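You operate a simulated robot arm through the tools that you are given. There is no shell and no other tool.

You are at the controls of a simulated robot arm. One attempt, no reset.

## Task
Fit the short steel pin in the insulator and clamp it central.
Fine: the insulator in the jig; loosen the swing clamp handle, swing the clamp over the pin, tighten the handle again.
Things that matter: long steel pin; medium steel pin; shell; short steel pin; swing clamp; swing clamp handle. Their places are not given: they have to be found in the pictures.

It is judged by the outcome, as a careful person would: the job done as asked, and still so three seconds after it is handed in. It fails if anything else is knocked over, pushed out of place, dropped, spilled or broken.

## Robot
A 6-joint arm with a two-finger parallel gripper, fixed in place. Base frame: the origin is at the foot of the arm, x ahead of it, y to its left, z up; the work surface is at about z = 800. Units: mm, degrees, N and s.
With the tool pointing down near the work surface it reaches from about 260 to 680 mm from the base axis. Its first joint turns from -66.0 to 66.0 degrees. Payload 2.9 kg.
The tool frame sits at the grasp point between the pads (the TCP): z along the fingers, y along the line on which they close. The tips reach 30 mm beyond it. Largest opening 110 mm; finger width 20, thickness 10; the body of the gripper, 48 by 112 mm, starts 55 mm behind the TCP.
Orientation is told as [roll, pitch, yaw] about the base's x, y, z axes, in that order, counted from this pose: with the fingers straight down and closing along the base's y, the tool's x points along the base's -x, its y along +y and its z along -z.

## Interface
- The arm moves only by the tool send_rows. Its argument "plan" is a list of rows, each an object of numbers (a shift or turn left out is 0, a gripper value left out holds the last): "x", "y", "z": the shift along the tool's x, y, z in mm; "ax", "ay", "az": the turn, a rotation vector about the tool's x, y, z in degrees; "fingers": the finger opening in mm, from 0 to 110. In form: [{"x": .., "y": .., "z": .., "ax": .., "ay": .., "az": .., "fingers": ..}, ...]. A call has 1 to 20 rows; each row shifts and turns the commanded pose from where the row before left it, along the tool's axes as they then stand. Each row takes 0.2 s and may step no farther than 50 mm and 8.6 degrees from the row before; otherwise, or with a gripper value out of range, the whole call is refused. A pose out of reach is approached as far as the arm can. The call stops where the force on the tool passes 40 N (or 10 N more than at its start, if that is more) or the arm is blocked; 0.2 s more then pass. The fingers move at their own pace (about 108 mm/s each) and stop on an object; they squeeze with about 24 N. The grip force told is the motor's: it shows also when the fingers shut on nothing. Time passes only in rows, and 0.2 s behind the last, so rows that do not move let the fingers close. It gives the time, the measured TCP pose, the force on the tool (base axes), the opening and the grip force at its end, in the units of the frame above (readings bear some noise), with the torque about the TCP (base axes, N m) and any sound that the robot's microphone picked up.
- Cameras (640 x 400 px; columns grow to the right, rows downward): "scene" is fixed at [75.4, 425.8, 1402.6]; the picture's right is [-0.81, -0.58, 0.00], its down [-0.24, 0.33, -0.91] and it looks along [0.53, -0.74, -0.41] (base axes); focal length 273 px, centre (320, 200). "wrist" rides on the gripper at [72, 17, -103] in the tool frame; the picture's right is [-0.23, 0.97, 0.00], its down [-0.76, -0.18, -0.62] and it looks along [-0.61, -0.14, 0.78] (tool axes); focal length 222 px, centre (320, 200).
- grab_frame(camera): a new picture of that camera. No time passes.
- measure_at(camera, pixels): there is no depth. For up to 12 entries [column, row, z] of the newest picture of that camera ("zoom" is the newest enlarged one), the place [x, y] in the base frame at which the ray of that pixel passes the height z, good to about 2 mm. No time passes.
- enlarge(camera, box): a new picture of the part [left, top, right, bottom] of that camera's present view, enlarged. No time passes.
- finish_job(): hands the job in; it is judged then, once.

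Unless the task says otherwise, let go and move clear before handing in.

The tools are called after ">>>" by a JSON object that holds its "api" and its "payload". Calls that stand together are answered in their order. send_rows: Moves the arm, as the interface text tells. Its arguments: {"type":"object","properties":{"plan":{"type":"array","items":{"type":"object","properties":{"x":{"type":"number"},"y":{"type":"number"},"z":{"type":"number"},"ax":{"type":"number"},"ay":{"type":"number"},"az":{"type":"number"},"fingers":{"type":"number"}}}}},"required":["plan"]} The other tools are called the same way: grab_frame (camera) takes a picture; measure_at (camera, pixels) gives the place at which the rays of pixels pass given heights; enlarge (camera, box) takes an enlarged picture of a part of a camera's view; finish_job () hands the job in.

At the start:

```text
t: 0.0
tcp_pos: [307.1, 80.4, 1318.5]
ee_rot: [-0.1, -0.1, 0.0]
wrist_force: [0.2, -0.4, -0.5]
ft_torque: [0.02, -0.02, 0.05]
finger_gap: 110.0
grip_force: 0.1
```

scene: 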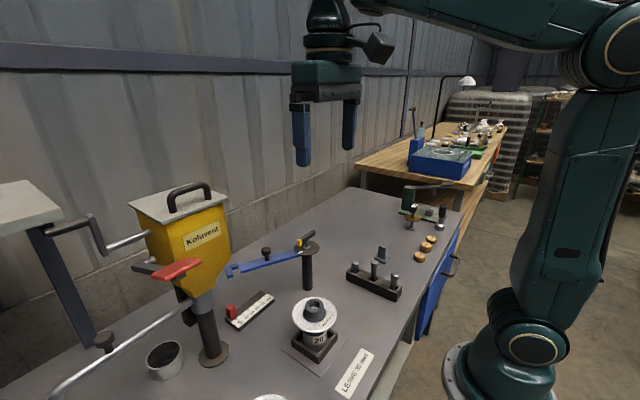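
wrist: 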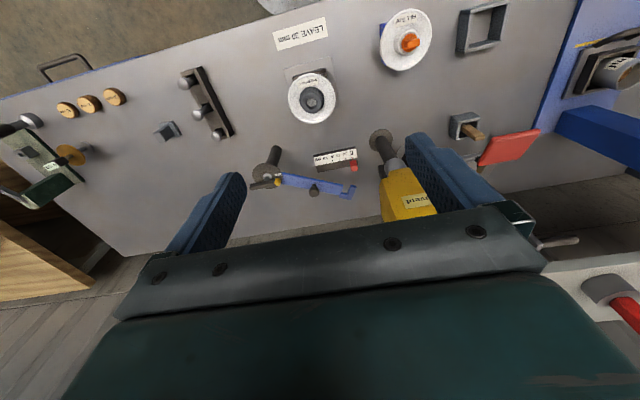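

The scene shows a pin rack around (375,280), the insulator in its jig around (315,325), and a blue swing clamp on a post near (300,255). I'll enlarge these areas first.

>>> {"api": "enlarge", "payload": {"camera": "scene", "box": [220, 220, 420, 345]}}

>>> {"api": "enlarge", "payload": {"camera": "wrist", "box": [140, 40, 380, 210]}}

>>> {"api": "enlarge", "payload": {"camera": "scene", "box": [220, 300, 400, 400]}}

```text
3.20 times, centred on (320, 282) of scene
```

zoom: 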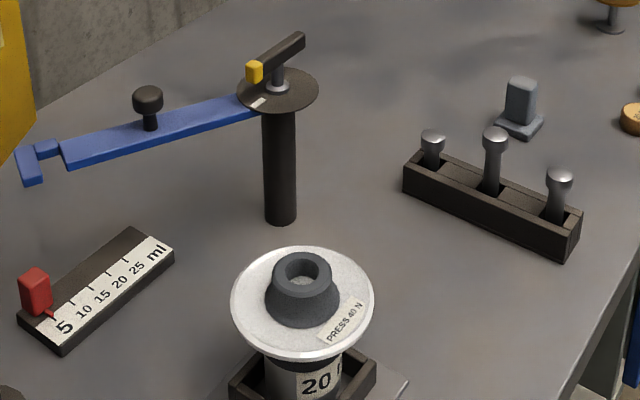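

```text
2.35 times, centred on (260, 125) of wrist
```

zoom: 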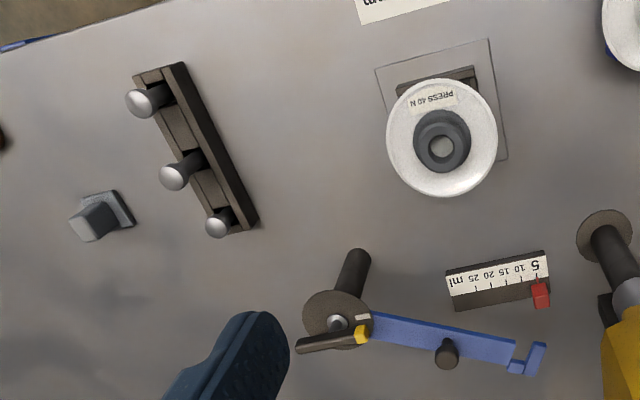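

```text
3.56 times, centred on (310, 350) of scene
```

zoom: 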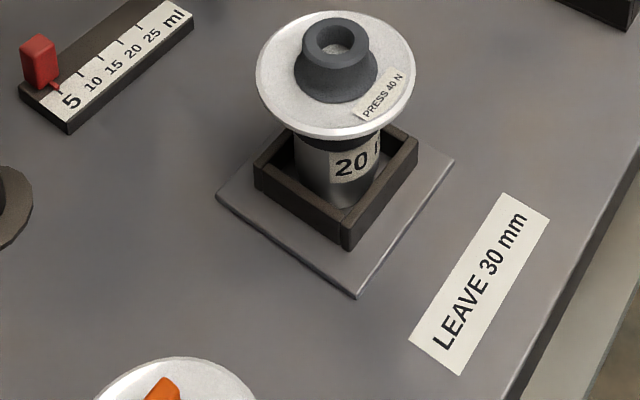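

The rack holds three pins: scene left (355,262) looks shortest, the middle one (375,261) tallest. I'll intersect rays from both cameras to locate everything.

>>> {"api": "measure_at", "payload": {"camera": "scene", "pixels": [[355.3, 262, 800], [355.3, 262, 900], [374.7, 261.1, 800], [374.7, 261.1, 900], [394.7, 273.9, 800], [394.7, 273.9, 900], [314.7, 303.2, 800], [314.7, 303.2, 950], [306.9, 248.3, 800], [306.9, 248.3, 950], [229.4, 271, 800], [229.4, 271, 950]]}}

>>> {"api": "measure_at", "payload": {"camera": "wrist", "pixels": [[215.7, 136.9, 800], [215.7, 136.9, 900], [197.4, 115.6, 800], [197.4, 115.6, 900], [183.4, 83.7, 800], [183.4, 83.7, 900], [311.5, 102.4, 800], [311.5, 102.4, 950], [266.8, 177.3, 800], [266.8, 177.3, 950], [347.2, 193, 800], [347.2, 193, 950]]}}

```text
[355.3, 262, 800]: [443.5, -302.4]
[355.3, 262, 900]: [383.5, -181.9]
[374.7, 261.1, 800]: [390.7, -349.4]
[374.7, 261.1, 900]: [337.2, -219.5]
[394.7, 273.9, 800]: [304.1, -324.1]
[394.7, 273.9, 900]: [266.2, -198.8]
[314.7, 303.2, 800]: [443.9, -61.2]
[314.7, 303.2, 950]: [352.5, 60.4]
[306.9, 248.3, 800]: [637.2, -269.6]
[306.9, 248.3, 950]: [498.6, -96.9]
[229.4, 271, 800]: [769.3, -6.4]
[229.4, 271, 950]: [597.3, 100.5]
```

```text
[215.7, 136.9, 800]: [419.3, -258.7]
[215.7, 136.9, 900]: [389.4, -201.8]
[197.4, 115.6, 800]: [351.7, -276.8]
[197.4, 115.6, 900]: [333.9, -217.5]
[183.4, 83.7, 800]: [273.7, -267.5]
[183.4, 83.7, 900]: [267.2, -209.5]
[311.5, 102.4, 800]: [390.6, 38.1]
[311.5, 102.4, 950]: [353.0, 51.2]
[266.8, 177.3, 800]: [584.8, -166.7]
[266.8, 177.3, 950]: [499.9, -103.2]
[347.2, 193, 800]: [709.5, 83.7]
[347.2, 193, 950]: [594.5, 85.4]
```

From two rays each, I get pins near x≈400/334/269, y≈-216 (tops about 870/904/886), the insulator hole near (357,51,939) and the clamp pivot near (505,-106,942). I'll move the wrist camera closer to study the clamp and handle.

>>> {"api": "send_rows", "payload": {"plan": [{"x": -12, "y": -24, "z": 30}, {"x": -12, "y": -24, "z": 30}, {"x": -12, "y": -24, "z": 30}, {"x": -12, "y": -24, "z": 30}, {"x": -12, "y": -24, "z": 30}, {"x": -12, "y": -24, "z": 30}, {"x": -12, "y": -24, "z": 30}, {}]}}

>>> {"api": "grab_frame", "payload": {"camera": "wrist"}}

>>> {"api": "grab_frame", "payload": {"camera": "scene"}}

```text
t: 1.8
tcp_pos: [391.4, -87.3, 1108.4]
ee_rot: [0.0, -0.1, 0.0]
wrist_force: [-0.5, 0.2, -0.2]
ft_torque: [-0.02, -0.02, 0.04]
finger_gap: 109.8
grip_force: 0.0
```

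```text
taken
```

wrist: 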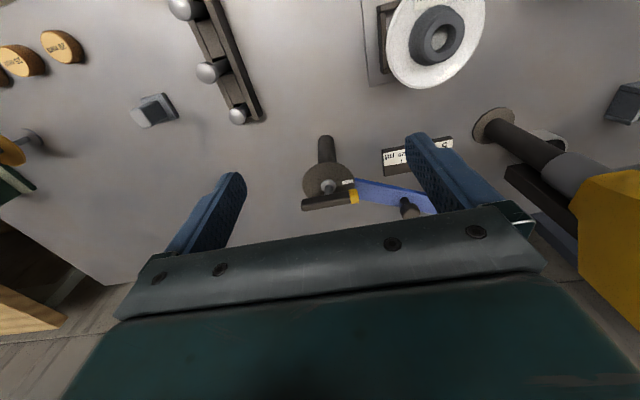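

```text
taken
```

scene: 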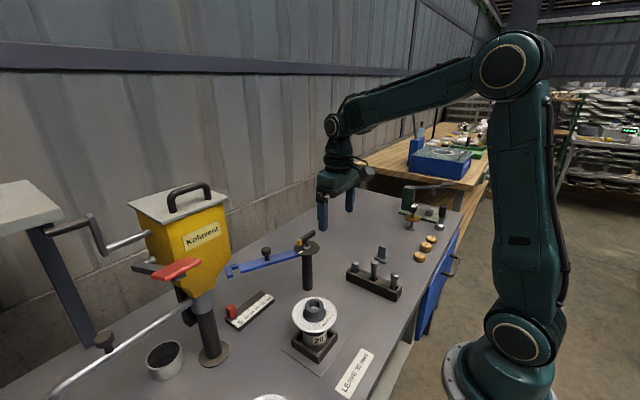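

>>> {"api": "enlarge", "payload": {"camera": "wrist", "box": [270, 120, 430, 225]}}

>>> {"api": "enlarge", "payload": {"camera": "wrist", "box": [130, 0, 270, 90]}}

>>> {"api": "enlarge", "payload": {"camera": "wrist", "box": [370, 0, 500, 90]}}

>>> {"api": "enlarge", "payload": {"camera": "scene", "box": [220, 225, 330, 295]}}

>>> {"api": "enlarge", "payload": {"camera": "scene", "box": [335, 240, 415, 305]}}

```text
3.81 times, centred on (350, 172) of wrist
```

zoom: 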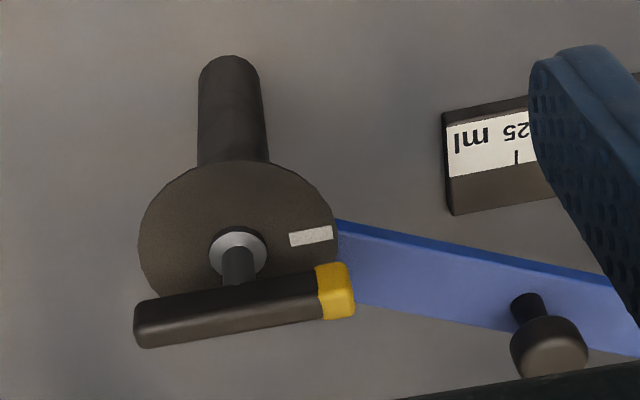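

```text
4.44 times, centred on (200, 45) of wrist
```

zoom: 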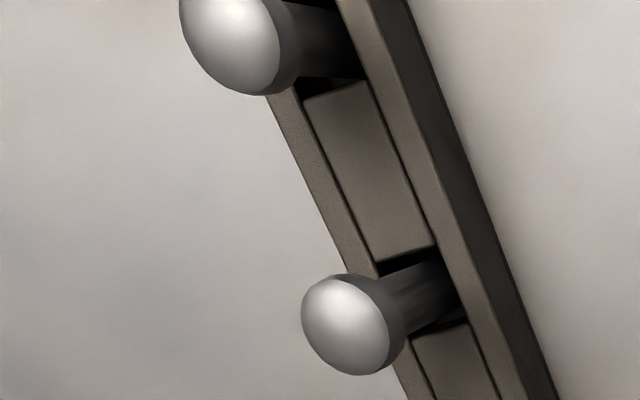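

```text
4.44 times, centred on (435, 45) of wrist
```

zoom: 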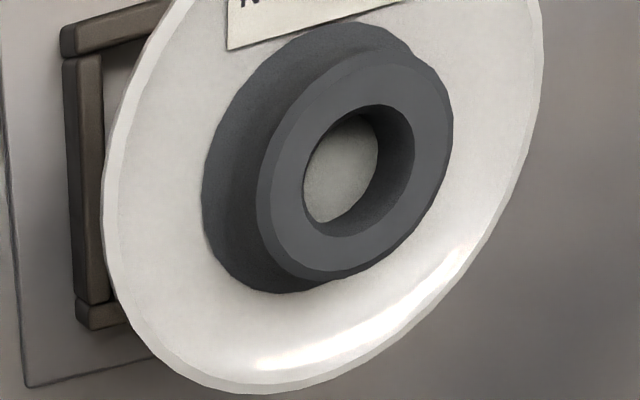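

```text
5.71 times, centred on (275, 260) of scene
```

zoom: 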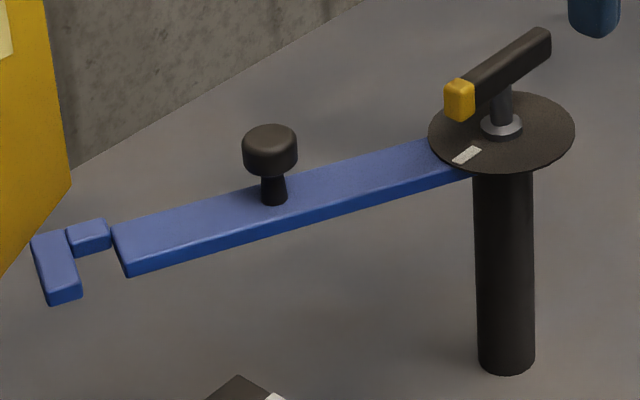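

```text
6.15 times, centred on (375, 272) of scene
```

zoom: 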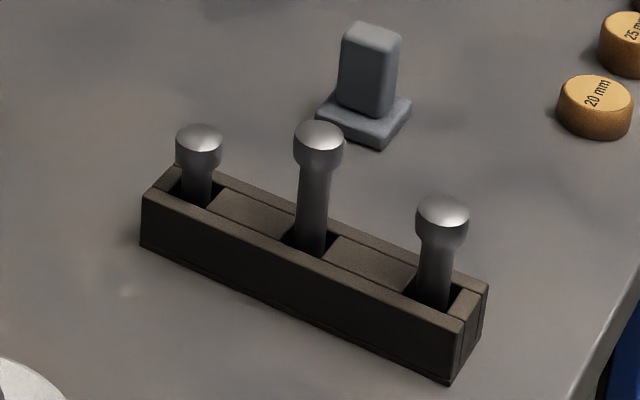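

The handle's yellow end lines up with the white mark on the disc, so it is tight now; the clamp's notch opens toward the insulator side. I'll measure the dispenser's position, the handle ends and the fork before moving near them.

>>> {"api": "measure_at", "payload": {"camera": "scene", "pixels": [[213, 360, 800], [230, 262, 950], [230, 195, 1150], [299.3, 242, 970], [314.4, 233.2, 970], [306.7, 247.4, 945], [266.2, 249.5, 960], [266.2, 249.5, 980], [238.6, 264.9, 940], [241.4, 272.6, 930], [236.1, 270.9, 940], [224.7, 266.7, 940]]}}

>>> {"api": "measure_at", "payload": {"camera": "wrist", "pixels": [[493, 125, 800], [580, 200, 950], [580, 200, 1000], [302.2, 205.3, 970], [358.4, 195.6, 970], [328.5, 186.4, 945], [302.8, 185.1, 945], [354.5, 181.2, 945], [410.4, 211.4, 960], [410.4, 211.4, 980], [440, 38, 940], [390, 186, 940]]}}

```text
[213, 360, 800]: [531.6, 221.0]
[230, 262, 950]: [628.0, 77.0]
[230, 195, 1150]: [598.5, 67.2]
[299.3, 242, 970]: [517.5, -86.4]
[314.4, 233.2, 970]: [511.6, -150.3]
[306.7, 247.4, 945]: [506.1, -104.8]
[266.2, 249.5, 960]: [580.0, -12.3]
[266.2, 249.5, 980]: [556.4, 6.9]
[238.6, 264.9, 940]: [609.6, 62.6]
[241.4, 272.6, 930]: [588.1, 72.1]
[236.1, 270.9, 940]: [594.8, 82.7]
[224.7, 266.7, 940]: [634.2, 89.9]
```

```text
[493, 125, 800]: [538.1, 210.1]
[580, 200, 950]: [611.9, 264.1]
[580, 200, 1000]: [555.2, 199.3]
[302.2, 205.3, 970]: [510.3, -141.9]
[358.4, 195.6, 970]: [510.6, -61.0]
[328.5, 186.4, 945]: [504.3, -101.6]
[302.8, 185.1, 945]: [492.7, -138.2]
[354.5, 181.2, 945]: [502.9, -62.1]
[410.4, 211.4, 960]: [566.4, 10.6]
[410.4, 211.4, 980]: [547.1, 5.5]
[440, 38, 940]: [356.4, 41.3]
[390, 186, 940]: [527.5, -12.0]
```

The dispenser column is near (534,218), so there's room to hover over the clamp arm. I'll move there for a close look at the fork and knob.

>>> {"api": "send_rows", "payload": {"plan": [{"x": -17, "y": 37}, {"x": -17, "y": 37}, {"x": -17, "y": 37}, {"x": -17, "y": 36}, {}]}}

>>> {"api": "grab_frame", "payload": {"camera": "wrist"}}

>>> {"api": "enlarge", "payload": {"camera": "wrist", "box": [250, 110, 420, 216]}}

```text
t: 3.0
tcp_pos: [461.1, 60.5, 1107.9]
ee_rot: [0.0, -0.1, 0.0]
wrist_force: [-0.1, 0.7, -1.4]
ft_torque: [0.02, 0.01, 0.0]
finger_gap: 110.2
grip_force: 0.1
```

```text
taken
```

wrist: 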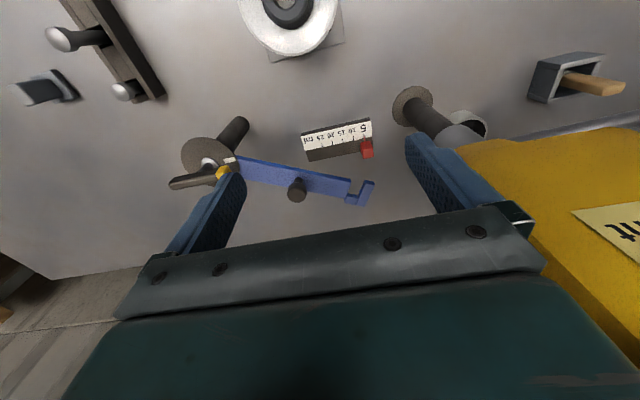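

```text
3.76 times, centred on (335, 163) of wrist
```

zoom: 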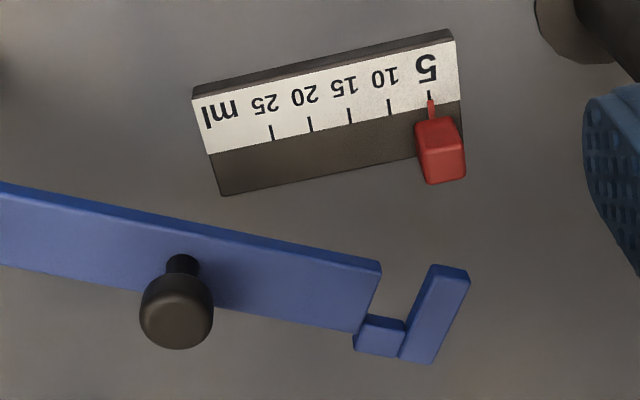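

Clear view of the fork: the notch sits at about zoom (398,292) and the knob stem base at (182,262). I'll take measurements at two heights.

>>> {"api": "measure_at", "payload": {"camera": "zoom", "pixels": [[182, 262, 930], [182, 262, 945], [176, 318, 970], [176, 318, 985], [380, 262, 930], [380, 262, 945], [398, 292, 930], [398, 292, 945], [432, 265, 945], [467, 270, 945], [405, 322, 945], [372, 315, 945]]}}

>>> {"api": "enlarge", "payload": {"camera": "scene", "box": [215, 240, 295, 290]}}

```text
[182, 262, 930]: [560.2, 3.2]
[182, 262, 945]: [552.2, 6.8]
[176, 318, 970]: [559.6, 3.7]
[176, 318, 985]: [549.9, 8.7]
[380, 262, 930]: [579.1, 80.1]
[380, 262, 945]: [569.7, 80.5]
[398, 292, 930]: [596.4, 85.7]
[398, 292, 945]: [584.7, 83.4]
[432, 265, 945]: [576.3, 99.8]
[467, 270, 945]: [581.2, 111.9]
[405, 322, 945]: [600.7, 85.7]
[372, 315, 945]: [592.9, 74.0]
```

```text
8.00 times, centred on (255, 265) of scene
```

zoom: 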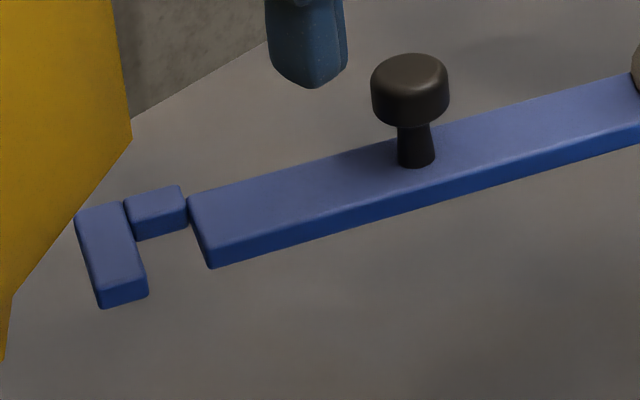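

>>> {"api": "measure_at", "payload": {"camera": "zoom", "pixels": [[210, 248, 930], [210, 248, 945], [190, 200, 930], [190, 200, 945], [145, 275, 930], [145, 275, 945], [98, 290, 945], [416, 160, 930], [416, 160, 945], [410, 75, 970], [410, 75, 985]]}}

```text
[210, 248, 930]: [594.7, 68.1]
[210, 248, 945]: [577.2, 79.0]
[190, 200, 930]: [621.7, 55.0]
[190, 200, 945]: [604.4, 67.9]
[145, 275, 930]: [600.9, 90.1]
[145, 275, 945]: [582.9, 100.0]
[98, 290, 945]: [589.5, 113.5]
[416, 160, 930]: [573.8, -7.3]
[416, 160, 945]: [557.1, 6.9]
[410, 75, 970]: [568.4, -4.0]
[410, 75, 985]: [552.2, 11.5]
```

The arm top is at z≈949, with the knob near (551,9.5) and the notch centre about 207 mm from the pivot. Now I'll look at the insulator and its hole up close.

>>> {"api": "send_rows", "payload": {"plan": [{"x": 35, "y": -2, "z": 20}, {"x": 35, "y": -2, "z": 20}, {"x": 35, "y": -2, "z": 20}, {"x": 35, "y": 0, "z": 18}, {}]}}

>>> {"api": "grab_frame", "payload": {"camera": "wrist"}}

>>> {"api": "enlarge", "payload": {"camera": "wrist", "box": [230, 80, 390, 180]}}

>>> {"api": "enlarge", "payload": {"camera": "scene", "box": [275, 280, 355, 330]}}

```text
t: 4.2
tcp_pos: [319.7, 53.4, 1029.7]
ee_rot: [0.0, -0.1, 0.0]
wrist_force: [-0.5, 0.3, -0.1]
ft_torque: [-0.02, -0.01, -0.01]
finger_gap: 109.8
grip_force: 0.1
```

```text
taken
```

wrist: 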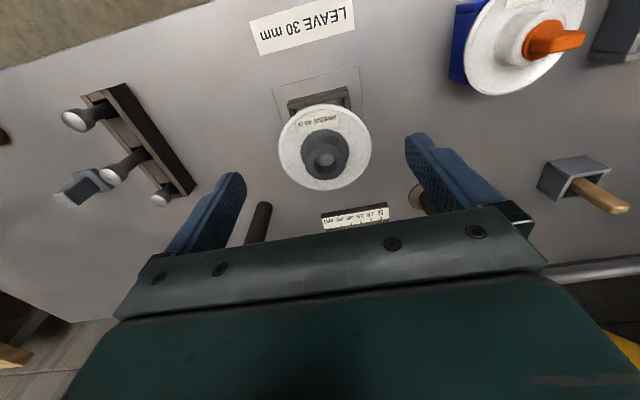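

```text
4.00 times, centred on (310, 130) of wrist
```

zoom: 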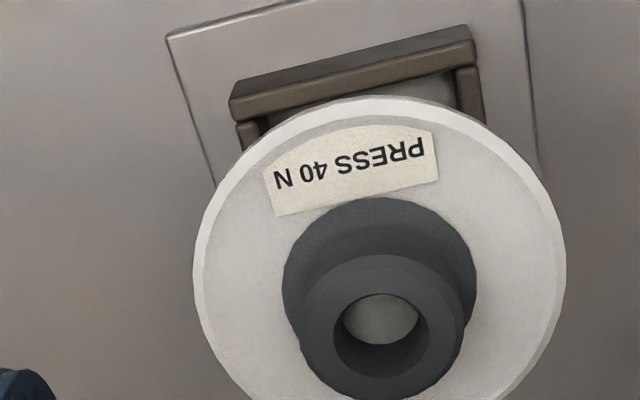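

```text
8.00 times, centred on (315, 305) of scene
```

zoom: 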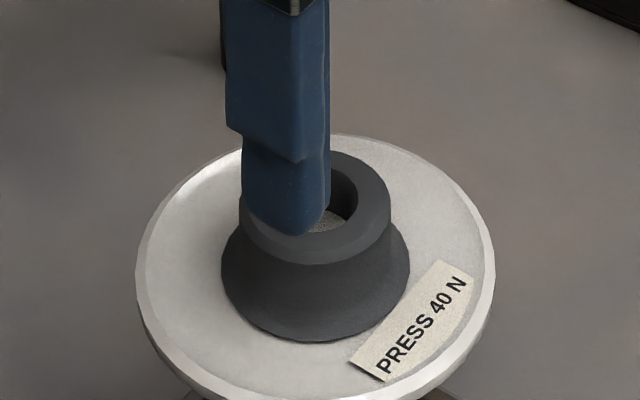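

>>> {"api": "measure_at", "payload": {"camera": "wrist", "pixels": [[325.5, 163, 925], [325.5, 163, 945], [313.3, 163, 935], [337.5, 163.7, 935], [305.8, 160, 935], [356.5, 160, 935], [325, 159.5, 915], [74, 119, 885], [115, 172, 900], [161, 199, 870]]}}

>>> {"api": "measure_at", "payload": {"camera": "scene", "pixels": [[314.6, 303.9, 925], [314.6, 303.9, 945]]}}

>>> {"api": "enlarge", "payload": {"camera": "wrist", "box": [50, 75, 210, 215]}}

```text
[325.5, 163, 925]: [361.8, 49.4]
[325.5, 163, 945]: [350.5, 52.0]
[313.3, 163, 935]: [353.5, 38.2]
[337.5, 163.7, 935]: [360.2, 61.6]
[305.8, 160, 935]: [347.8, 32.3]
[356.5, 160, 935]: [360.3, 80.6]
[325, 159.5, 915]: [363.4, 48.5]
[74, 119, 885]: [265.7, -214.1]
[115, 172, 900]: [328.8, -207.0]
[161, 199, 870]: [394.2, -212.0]
```

```text
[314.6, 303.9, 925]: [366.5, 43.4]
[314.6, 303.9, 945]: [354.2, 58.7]
```

```text
2.86 times, centred on (130, 145) of wrist
```

zoom: 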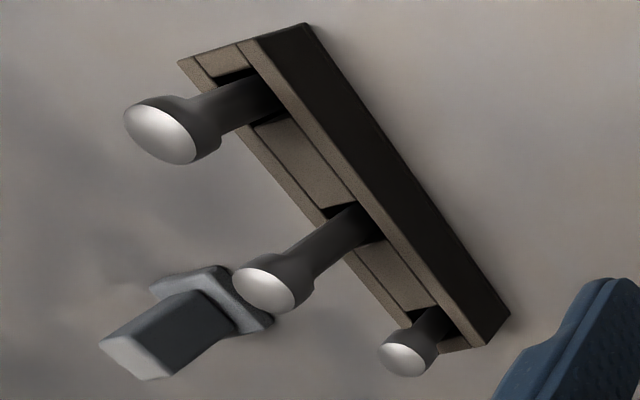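

The hole is about 24.5 mm wide at (358,50.5), rim z≈934, so the pin's stem (~15 mm) goes in and the head (~25 mm) stays up. Next I'll hover by the rack to locate the short pin precisely.

>>> {"api": "send_rows", "payload": {"plan": [{"x": -7, "y": -44, "z": 3}, {"x": -7, "y": -44, "z": 5}, {"x": -7, "y": -44, "z": 5}, {"x": -7, "y": -44, "z": 5}, {"x": -7, "y": -44, "z": 5}, {"x": -7, "y": -46, "z": 5}, {}]}}

>>> {"api": "grab_frame", "payload": {"camera": "wrist"}}

>>> {"api": "enlarge", "payload": {"camera": "wrist", "box": [240, 80, 400, 180]}}

```text
t: 5.8
tcp_pos: [362.9, -212.5, 1001.8]
ee_rot: [-0.1, -0.1, 0.0]
wrist_force: [-0.2, -0.4, -0.4]
ft_torque: [-0.04, -0.01, 0.02]
finger_gap: 109.8
grip_force: 0.1
```

```text
taken
```

wrist: 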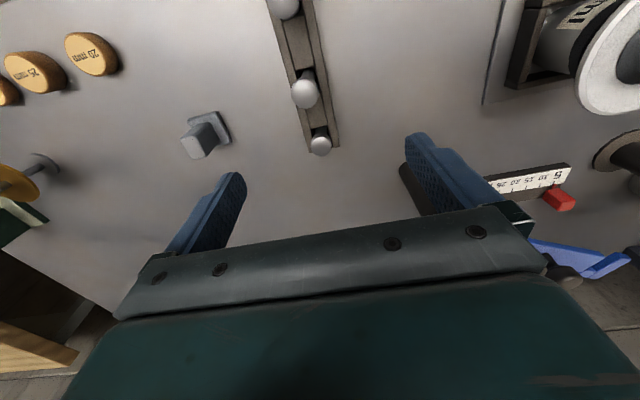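

```text
4.00 times, centred on (320, 130) of wrist
```

zoom: 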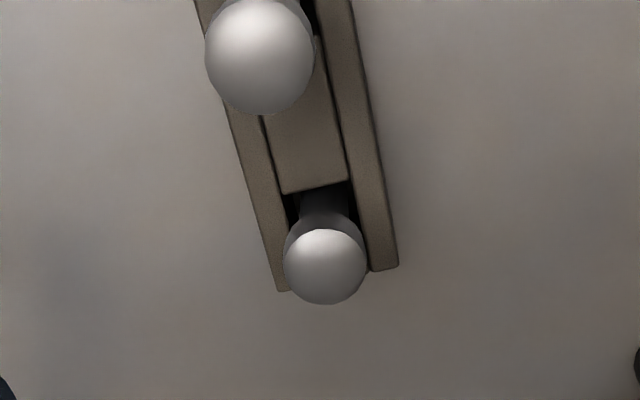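

The short pin's head is at zoom (325,265), about 22.5 mm across. Measuring the pins, rack edges and grey block.

>>> {"api": "measure_at", "payload": {"camera": "zoom", "pixels": [[325, 265, 865], [325, 265, 870], [325, 265, 875], [258, 55, 904], [283, 290, 835], [398, 265, 835], [285, 250, 865], [365, 262, 865]]}}

>>> {"api": "measure_at", "payload": {"camera": "wrist", "pixels": [[206, 128, 805], [228, 138, 800], [204, 150, 840], [92, 55, 810], [40, 75, 810]]}}

>>> {"api": "enlarge", "payload": {"camera": "scene", "box": [335, 240, 415, 305]}}

```text
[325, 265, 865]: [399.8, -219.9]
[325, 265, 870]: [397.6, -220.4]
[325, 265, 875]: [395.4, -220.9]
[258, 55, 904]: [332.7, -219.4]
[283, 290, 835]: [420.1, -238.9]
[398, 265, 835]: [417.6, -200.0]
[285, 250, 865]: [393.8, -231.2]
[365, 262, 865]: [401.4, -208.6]
```

```text
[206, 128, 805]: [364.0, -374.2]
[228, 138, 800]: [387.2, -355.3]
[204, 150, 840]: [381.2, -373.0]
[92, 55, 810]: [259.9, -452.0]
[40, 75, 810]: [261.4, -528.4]
```

```text
6.15 times, centred on (375, 272) of scene
```

zoom: 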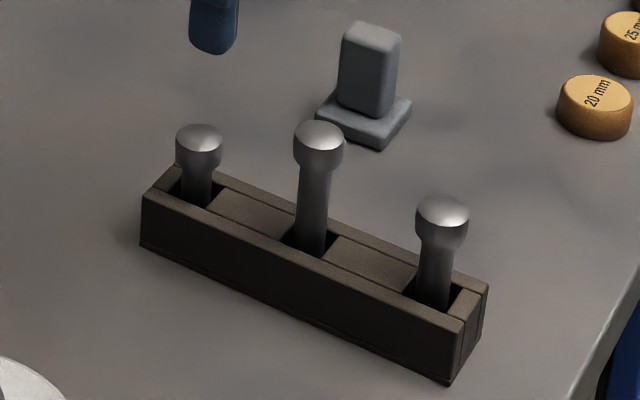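

The short pin is at about (399,-219.5) with its head top at z≈870 and the rack top near 829; nothing is crowding it. I'll narrow the fingers to 50 and hover directly above it.

>>> {"api": "send_rows", "payload": {"plan": [{"x": -18, "y": -3.5, "z": 30, "fingers": 50}, {"x": -18, "y": -3.5, "z": 30, "fingers": 50}, {"fingers": 50}]}}

>>> {"api": "grab_frame", "payload": {"camera": "wrist"}}

>>> {"api": "enlarge", "payload": {"camera": "scene", "box": [315, 200, 435, 305]}}

```text
t: 6.6
tcp_pos: [397.8, -219.4, 941.9]
ee_rot: [0.0, -0.1, 0.0]
wrist_force: [0.1, -0.1, -1.0]
ft_torque: [-0.01, 0.01, -0.03]
finger_gap: 50.2
grip_force: 0.0
```

```text
taken
```

wrist: 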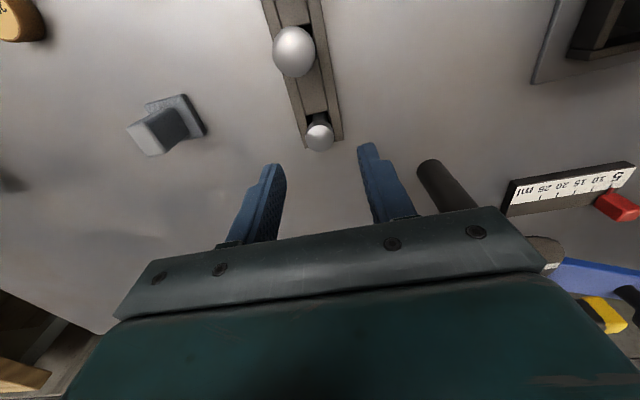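

```text
3.81 times, centred on (375, 252) of scene
```

zoom: 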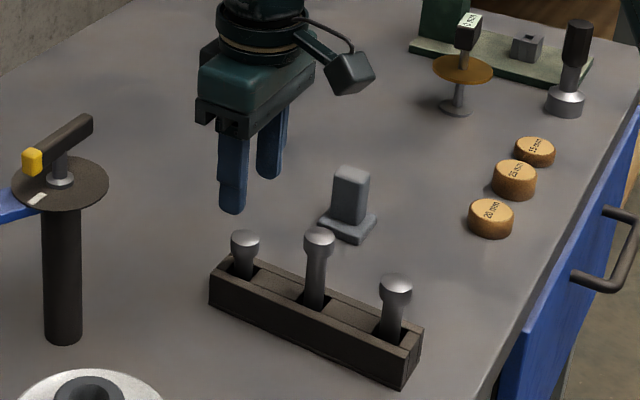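

The head now shows at wrist (319,137); I'll check it against my position, then descend.

>>> {"api": "enlarge", "payload": {"camera": "wrist", "box": [260, 90, 380, 165]}}

```text
5.33 times, centred on (320, 128) of wrist
```

zoom: 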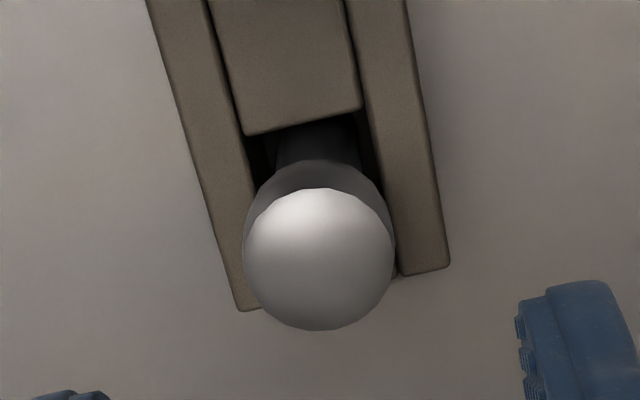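

>>> {"api": "measure_at", "payload": {"camera": "zoom", "pixels": [[319, 258, 865], [319, 258, 870], [245, 250, 868], [395, 258, 868], [250, 310, 830], [450, 262, 830]]}}

```text
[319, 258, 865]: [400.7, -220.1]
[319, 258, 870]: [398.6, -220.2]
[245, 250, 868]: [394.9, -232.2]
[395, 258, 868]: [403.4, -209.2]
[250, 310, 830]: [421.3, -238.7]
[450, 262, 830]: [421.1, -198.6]
```

The pin is at (399.6,-220.1). I'll descend so the fingertips sit about 16 mm below the head top, then close.

>>> {"api": "send_rows", "payload": {"plan": [{"x": -1.7, "y": -0.6, "z": 20}, {"z": 20}, {"z": 18}, {}, {"fingers": 10}, {"fingers": 10}, {"fingers": 10}, {"fingers": 10}]}}

>>> {"api": "grab_frame", "payload": {"camera": "wrist"}}

>>> {"api": "enlarge", "payload": {"camera": "scene", "box": [315, 220, 415, 305]}}

```text
t: 8.4
tcp_pos: [398.9, -219.4, 884.0]
ee_rot: [-0.1, 0.0, 0.0]
wrist_force: [-0.2, 0.9, 0.4]
ft_torque: [0.04, 0.0, 0.03]
finger_gap: 23.1
grip_force: 24.3
```

```text
taken
```

wrist: 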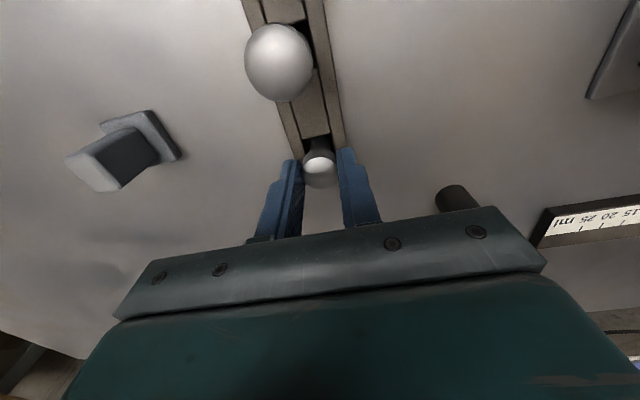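

```text
4.71 times, centred on (365, 262) of scene
```

zoom: 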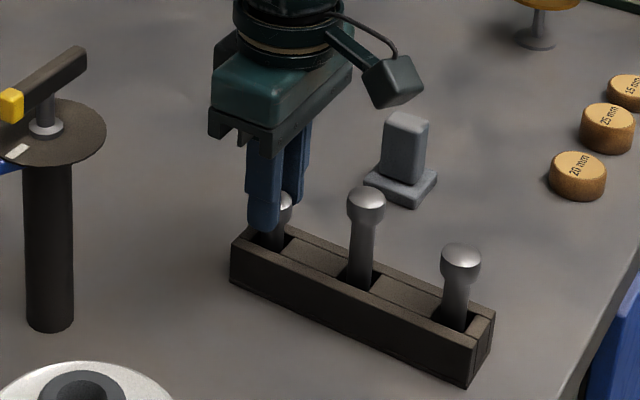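

The gap reads 23.1 mm with 24 N, so the head is held. Lifting straight up to clear the rack.

>>> {"api": "send_rows", "payload": {"plan": [{"z": -10}, {"z": -15}, {"z": -20}, {"z": -25}, {"z": -30}, {"z": -30}, {}]}}

>>> {"api": "enlarge", "payload": {"camera": "scene", "box": [315, 190, 415, 305]}}

>>> {"api": "grab_frame", "payload": {"camera": "wrist"}}

```text
t: 10.0
tcp_pos: [400.0, -219.5, 1015.4]
ee_rot: [0.1, -0.1, 0.2]
wrist_force: [0.0, 0.2, 0.0]
ft_torque: [0.02, -0.01, 0.01]
finger_gap: 23.2
grip_force: 24.3
```

```text
3.48 times, centred on (365, 248) of scene
```

zoom: 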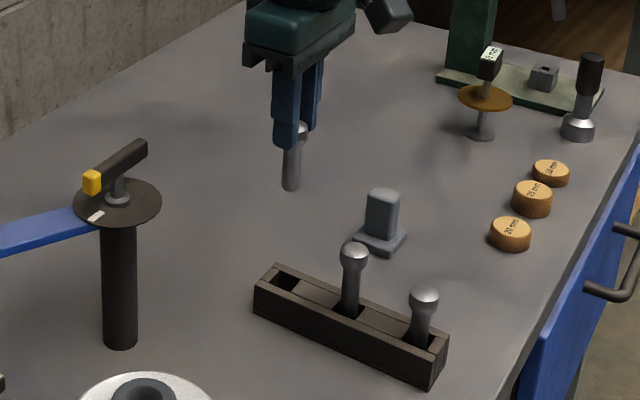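

```text
taken
```

wrist: 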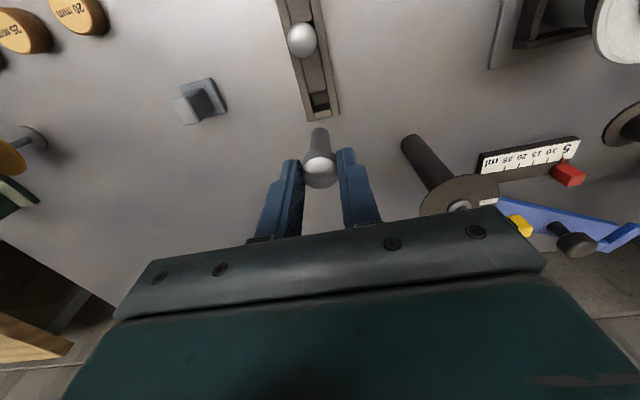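

The short pin is lifted cleanly. I'll measure its bottom end at zoom (291,188) to get its length.

>>> {"api": "measure_at", "payload": {"camera": "scene", "pixels": [[356.7, 244.6, 920], [356.7, 244.6, 940], [356.7, 244.6, 960], [359.5, 226, 1000], [359.5, 226, 1010]]}}

>>> {"api": "enlarge", "payload": {"camera": "wrist", "box": [270, 110, 370, 200]}}

```text
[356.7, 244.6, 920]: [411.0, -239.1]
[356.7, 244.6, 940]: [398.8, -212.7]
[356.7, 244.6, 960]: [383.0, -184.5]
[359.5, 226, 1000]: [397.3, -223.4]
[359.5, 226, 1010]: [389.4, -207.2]
```

```text
4.44 times, centred on (320, 155) of wrist
```

zoom: 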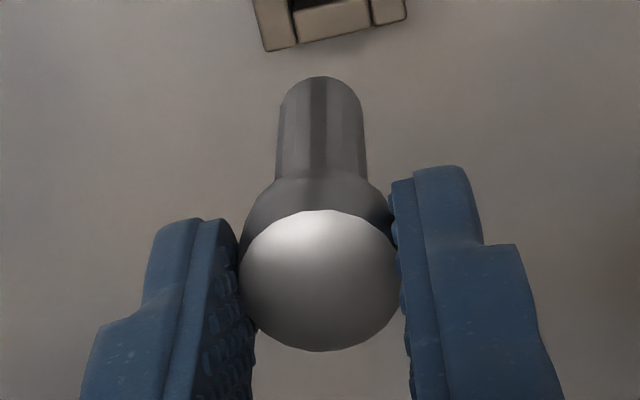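

>>> {"api": "measure_at", "payload": {"camera": "zoom", "pixels": [[319, 280, 998], [319, 280, 1002], [322, 110, 936], [322, 110, 940], [279, 150, 960], [364, 150, 960]]}}

```text
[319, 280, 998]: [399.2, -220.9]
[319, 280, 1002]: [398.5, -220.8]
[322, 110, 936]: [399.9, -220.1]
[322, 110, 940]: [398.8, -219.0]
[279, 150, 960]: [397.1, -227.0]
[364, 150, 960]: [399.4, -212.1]
```

The pin hangs vertical, about 66 mm long, bottom 80 mm below the TCP. I'll raise it and carry it to above the insulator at (358,50.5).

>>> {"api": "send_rows", "payload": {"plan": [{"z": -15}, {"z": -20}, {"x": 4, "y": 25}, {"x": 6, "y": 40}, {"x": 6, "y": 40}, {"x": 6, "y": 40}, {"x": 6, "y": 40}, {"x": 6, "y": 40}, {"x": 6, "y": 30}, {"x": 2, "y": 15}, {}]}}

>>> {"api": "grab_frame", "payload": {"camera": "wrist"}}

>>> {"api": "grab_frame", "payload": {"camera": "scene"}}

>>> {"api": "enlarge", "payload": {"camera": "wrist", "box": [250, 80, 390, 200]}}

>>> {"api": "enlarge", "payload": {"camera": "scene", "box": [260, 230, 370, 330]}}

```text
t: 12.4
tcp_pos: [356.9, 50.5, 1049.4]
ee_rot: [0.1, -0.1, -0.1]
wrist_force: [-0.1, -0.2, -1.1]
ft_torque: [-0.02, 0.02, 0.04]
finger_gap: 23.2
grip_force: 24.5
```

```text
taken
```

wrist: 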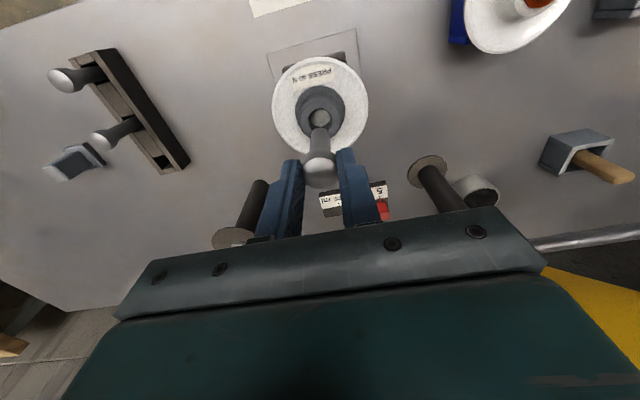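

```text
taken
```

scene: 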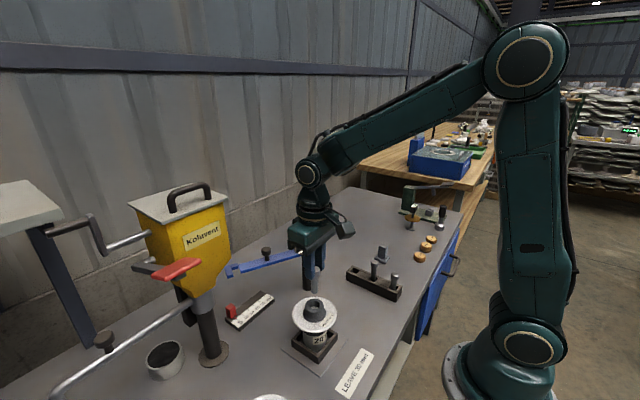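

```text
3.33 times, centred on (320, 140) of wrist
```

zoom: 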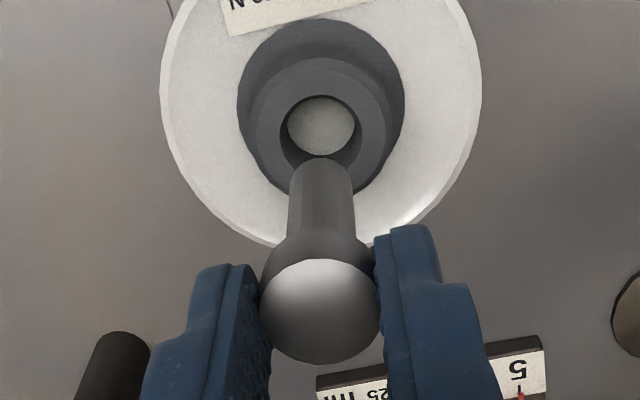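

```text
4.00 times, centred on (315, 280) of scene
```

zoom: 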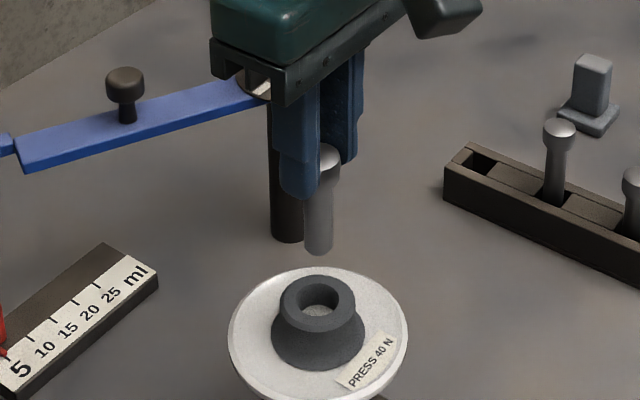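

>>> {"api": "measure_at", "payload": {"camera": "wrist", "pixels": [[320.2, 119.9, 932], [320.2, 119.9, 936], [307.7, 119.5, 934], [332.9, 119.5, 934], [320, 127.4, 969], [320, 167, 1035], [310.3, 134, 969], [329.7, 134, 969]]}}

>>> {"api": "measure_at", "payload": {"camera": "scene", "pixels": [[314.5, 304, 934], [314.5, 304, 938], [315, 291.5, 970], [314.5, 290, 970]]}}

```text
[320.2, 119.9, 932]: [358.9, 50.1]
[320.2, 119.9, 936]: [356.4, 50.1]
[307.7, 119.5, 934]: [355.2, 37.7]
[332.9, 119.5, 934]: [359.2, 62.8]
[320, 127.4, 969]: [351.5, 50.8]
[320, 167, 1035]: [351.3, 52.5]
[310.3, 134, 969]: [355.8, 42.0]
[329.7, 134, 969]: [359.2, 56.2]
```

```text
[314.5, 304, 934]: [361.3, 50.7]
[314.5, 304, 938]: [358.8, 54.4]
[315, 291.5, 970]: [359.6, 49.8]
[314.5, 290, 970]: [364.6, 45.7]
```

Hole centre (357.7,50.1) and pin (≈357.4,49.7) agree within a millimetre. I'll lower to just inside the rim in small steps.

>>> {"api": "send_rows", "payload": {"plan": [{"x": -0.4, "y": 0.3, "z": 12}, {"z": 12}, {"z": 8}, {"z": 5}, {"z": 4}, {}]}}

>>> {"api": "enlarge", "payload": {"camera": "wrist", "box": [250, 80, 390, 200]}}

>>> {"api": "enlarge", "payload": {"camera": "scene", "box": [260, 230, 370, 330]}}

```text
t: 13.8
tcp_pos: [358.3, 50.8, 1008.7]
ee_rot: [0.0, -0.1, 0.0]
wrist_force: [-1.2, 0.4, -1.2]
ft_torque: [0.02, -0.01, -0.03]
finger_gap: 23.4
grip_force: 24.4
```

```text
3.33 times, centred on (320, 140) of wrist
```

zoom: 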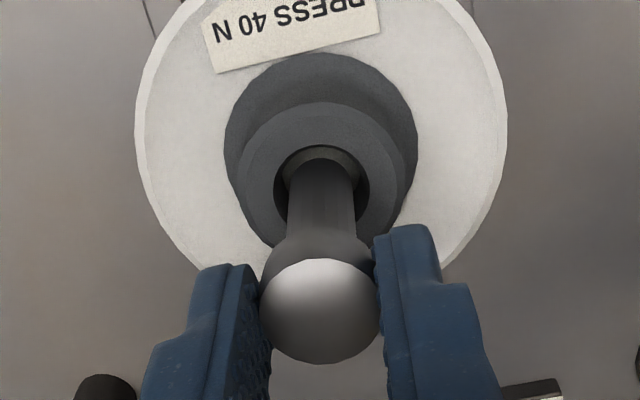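

```text
4.00 times, centred on (315, 280) of scene
```

zoom: 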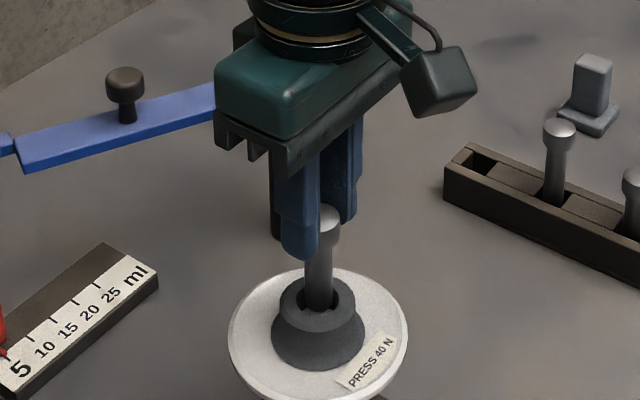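

The pin is entering the hole centred, with force near zero. Continuing down in small steps.

>>> {"api": "send_rows", "payload": {"plan": [{"z": 2}, {"z": 2}, {"z": 2}, {"z": 2}, {"z": 2}, {}]}}

```text
t: 15.2
tcp_pos: [357.0, 51.0, 999.7]
ee_rot: [-0.1, 0.0, 0.0]
wrist_force: [-0.2, -0.3, -0.2]
ft_torque: [0.01, -0.02, 0.0]
finger_gap: 23.2
grip_force: 24.0
```

>>> {"api": "send_rows", "payload": {"plan": [{"z": 2}, {"z": 2}, {"z": 2}, {"z": 1}, {"z": 1}, {}]}}

```text
t: 16.6
tcp_pos: [358.1, 51.2, 990.9]
ee_rot: [0.1, 0.0, 0.0]
wrist_force: [-1.0, 0.0, -1.2]
ft_torque: [-0.04, 0.02, 0.02]
finger_gap: 23.3
grip_force: 24.0
```

>>> {"api": "send_rows", "payload": {"plan": [{"z": 2}, {"z": 1}, {"z": 1}, {"z": 1}, {"z": 1}, {}]}}

>>> {"api": "enlarge", "payload": {"camera": "scene", "box": [260, 230, 370, 330]}}

>>> {"api": "enlarge", "payload": {"camera": "wrist", "box": [250, 80, 390, 200]}}

```text
t: 18.0
tcp_pos: [356.9, 49.7, 984.8]
ee_rot: [0.0, -0.1, 0.0]
wrist_force: [0.9, -1.2, 6.6]
ft_torque: [-0.03, 0.06, 0.03]
finger_gap: 23.4
grip_force: 24.2
```

```text
4.00 times, centred on (315, 280) of scene
```

zoom: 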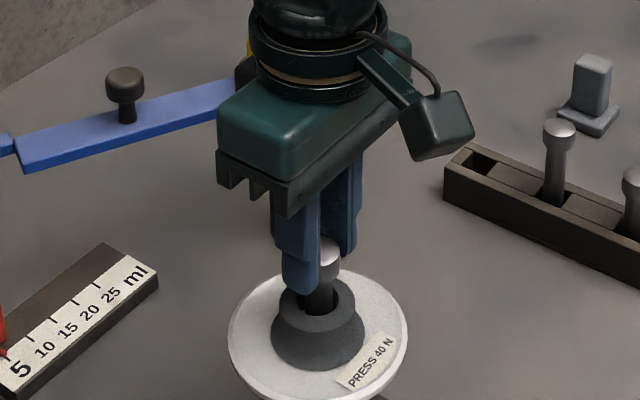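

```text
3.33 times, centred on (320, 140) of wrist
```

zoom: 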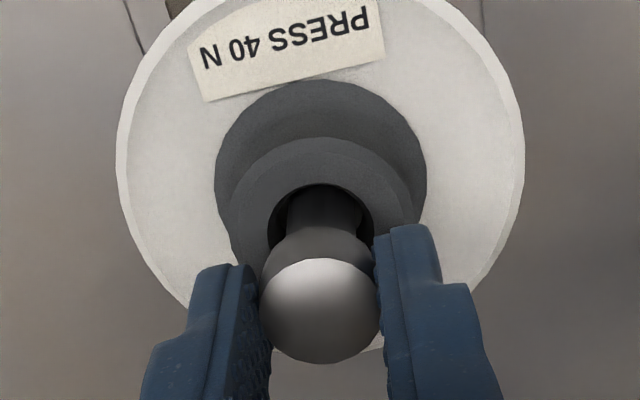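

The force rose to 6.6 N, so the pin is touching the bottom. I'll press a little more to confirm it's seated.

>>> {"api": "send_rows", "payload": {"plan": [{"z": 0.7}, {"z": 0.7}, {}]}}

```text
t: 18.8
tcp_pos: [358.3, 49.3, 984.4]
ee_rot: [0.1, -0.1, 0.0]
wrist_force: [-0.5, -0.5, 13.9]
ft_torque: [0.13, 0.0, 0.0]
finger_gap: 23.2
grip_force: 24.6
```

It is solidly seated: force rises with no travel. I'll relieve the press, check it's centred, open and back straight up.

>>> {"api": "send_rows", "payload": {"plan": [{"z": -1.2}, {"z": -1.2}, {}, {"fingers": 28}, {"fingers": 40}, {"fingers": 60}, {}]}}

>>> {"api": "enlarge", "payload": {"camera": "wrist", "box": [250, 80, 390, 200]}}

>>> {"api": "enlarge", "payload": {"camera": "scene", "box": [260, 230, 370, 330]}}

```text
t: 20.4
tcp_pos: [357.3, 51.4, 985.7]
ee_rot: [0.1, -0.1, 0.0]
wrist_force: [-0.6, -0.3, 0.0]
ft_torque: [-0.03, -0.05, 0.03]
finger_gap: 59.8
grip_force: 0.1
```

```text
3.33 times, centred on (320, 140) of wrist
```

zoom: 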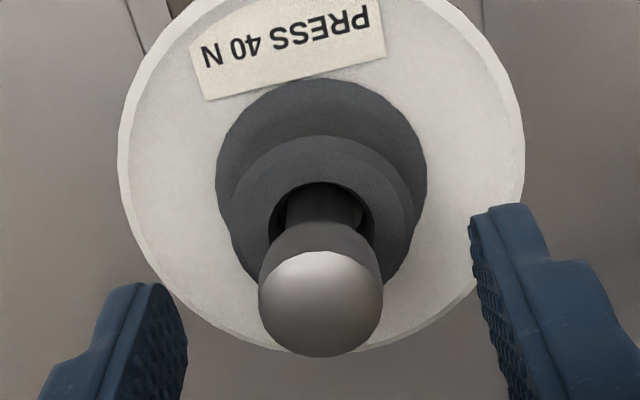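

```text
4.00 times, centred on (315, 280) of scene
```

zoom: 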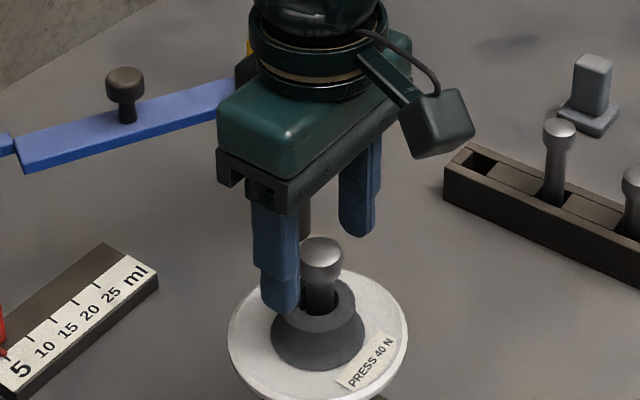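

The pin stands upright in the hole. Backing straight up for a clearer look.

>>> {"api": "send_rows", "payload": {"plan": [{"z": -15}, {"z": -30}, {"z": -30, "x": 10}, {"x": 20, "fingers": 60}, {}]}}

>>> {"api": "enlarge", "payload": {"camera": "wrist", "box": [250, 80, 390, 200]}}

>>> {"api": "enlarge", "payload": {"camera": "scene", "box": [280, 270, 350, 330]}}

```text
t: 21.6
tcp_pos: [327.0, 49.9, 1060.7]
ee_rot: [0.0, -0.1, 0.0]
wrist_force: [0.4, 0.1, -0.5]
ft_torque: [0.0, -0.01, -0.03]
finger_gap: 60.1
grip_force: 0.1
```

```text
3.33 times, centred on (320, 140) of wrist
```

zoom: 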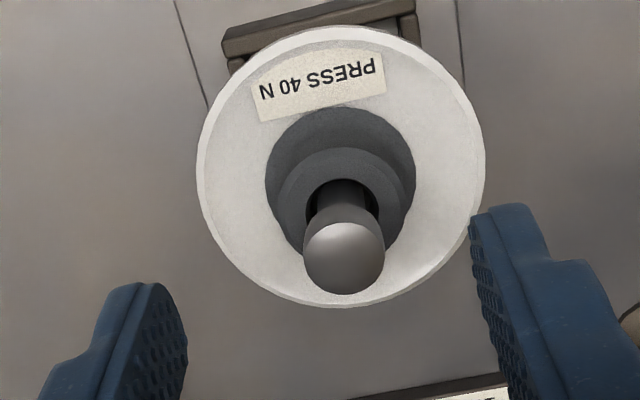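

```text
6.67 times, centred on (315, 300) of scene
```

zoom: 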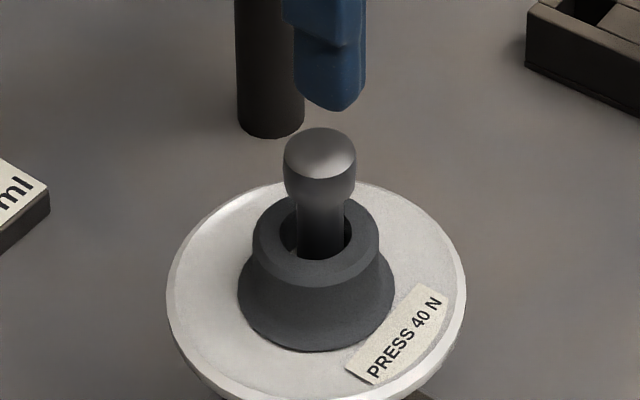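

>>> {"api": "measure_at", "payload": {"camera": "wrist", "pixels": [[327.2, 157.2, 968], [327.2, 157.2, 971], [327, 140, 934]]}}

>>> {"api": "measure_at", "payload": {"camera": "scene", "pixels": [[315, 293.2, 968], [315, 293.2, 971]]}}

```text
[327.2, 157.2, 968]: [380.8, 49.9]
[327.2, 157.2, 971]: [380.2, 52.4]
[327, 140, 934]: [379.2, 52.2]
```

```text
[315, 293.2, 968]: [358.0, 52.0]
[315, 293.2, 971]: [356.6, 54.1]
```

The pin is in place with its head top near z 970. Now I'll move to the clamp pivot and turn the gripper 90° to line up with the handle bar.

>>> {"api": "send_rows", "payload": {"plan": [{"x": -35, "y": -22}, {"x": -35, "y": -22}, {"x": -35, "y": -22}, {"x": -35, "y": -22}, {"x": -33, "y": -22}, {"az": 8.2}, {"az": 8.2}, {"az": 8.2}, {"az": 8.2}, {"az": 8.2}, {"az": 8.2}, {"az": 8.2}, {"az": 8.2}, {"az": 8.2}, {"az": 8.2}, {"az": 8.0}, {}]}}

>>> {"api": "grab_frame", "payload": {"camera": "wrist"}}

>>> {"api": "grab_frame", "payload": {"camera": "scene"}}

>>> {"api": "enlarge", "payload": {"camera": "wrist", "box": [240, 90, 400, 190]}}

```text
t: 25.2
tcp_pos: [500.0, -60.0, 1060.4]
ee_rot: [0.1, 0.0, -90.2]
wrist_force: [0.0, 0.1, -0.3]
ft_torque: [0.0, -0.02, 0.01]
finger_gap: 59.9
grip_force: 0.0
```

```text
taken
```

wrist: 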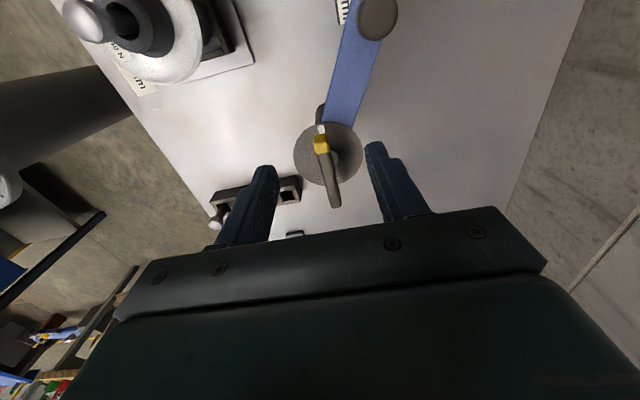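

```text
taken
```

scene: 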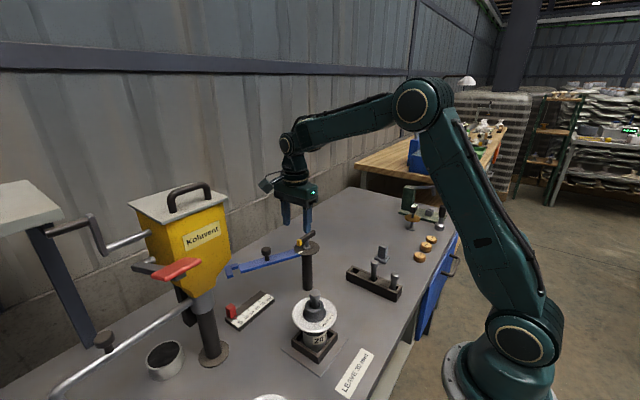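

```text
4.00 times, centred on (320, 140) of wrist
```

zoom: 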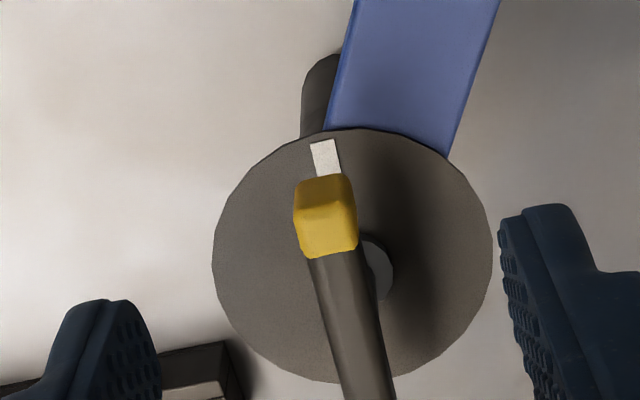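

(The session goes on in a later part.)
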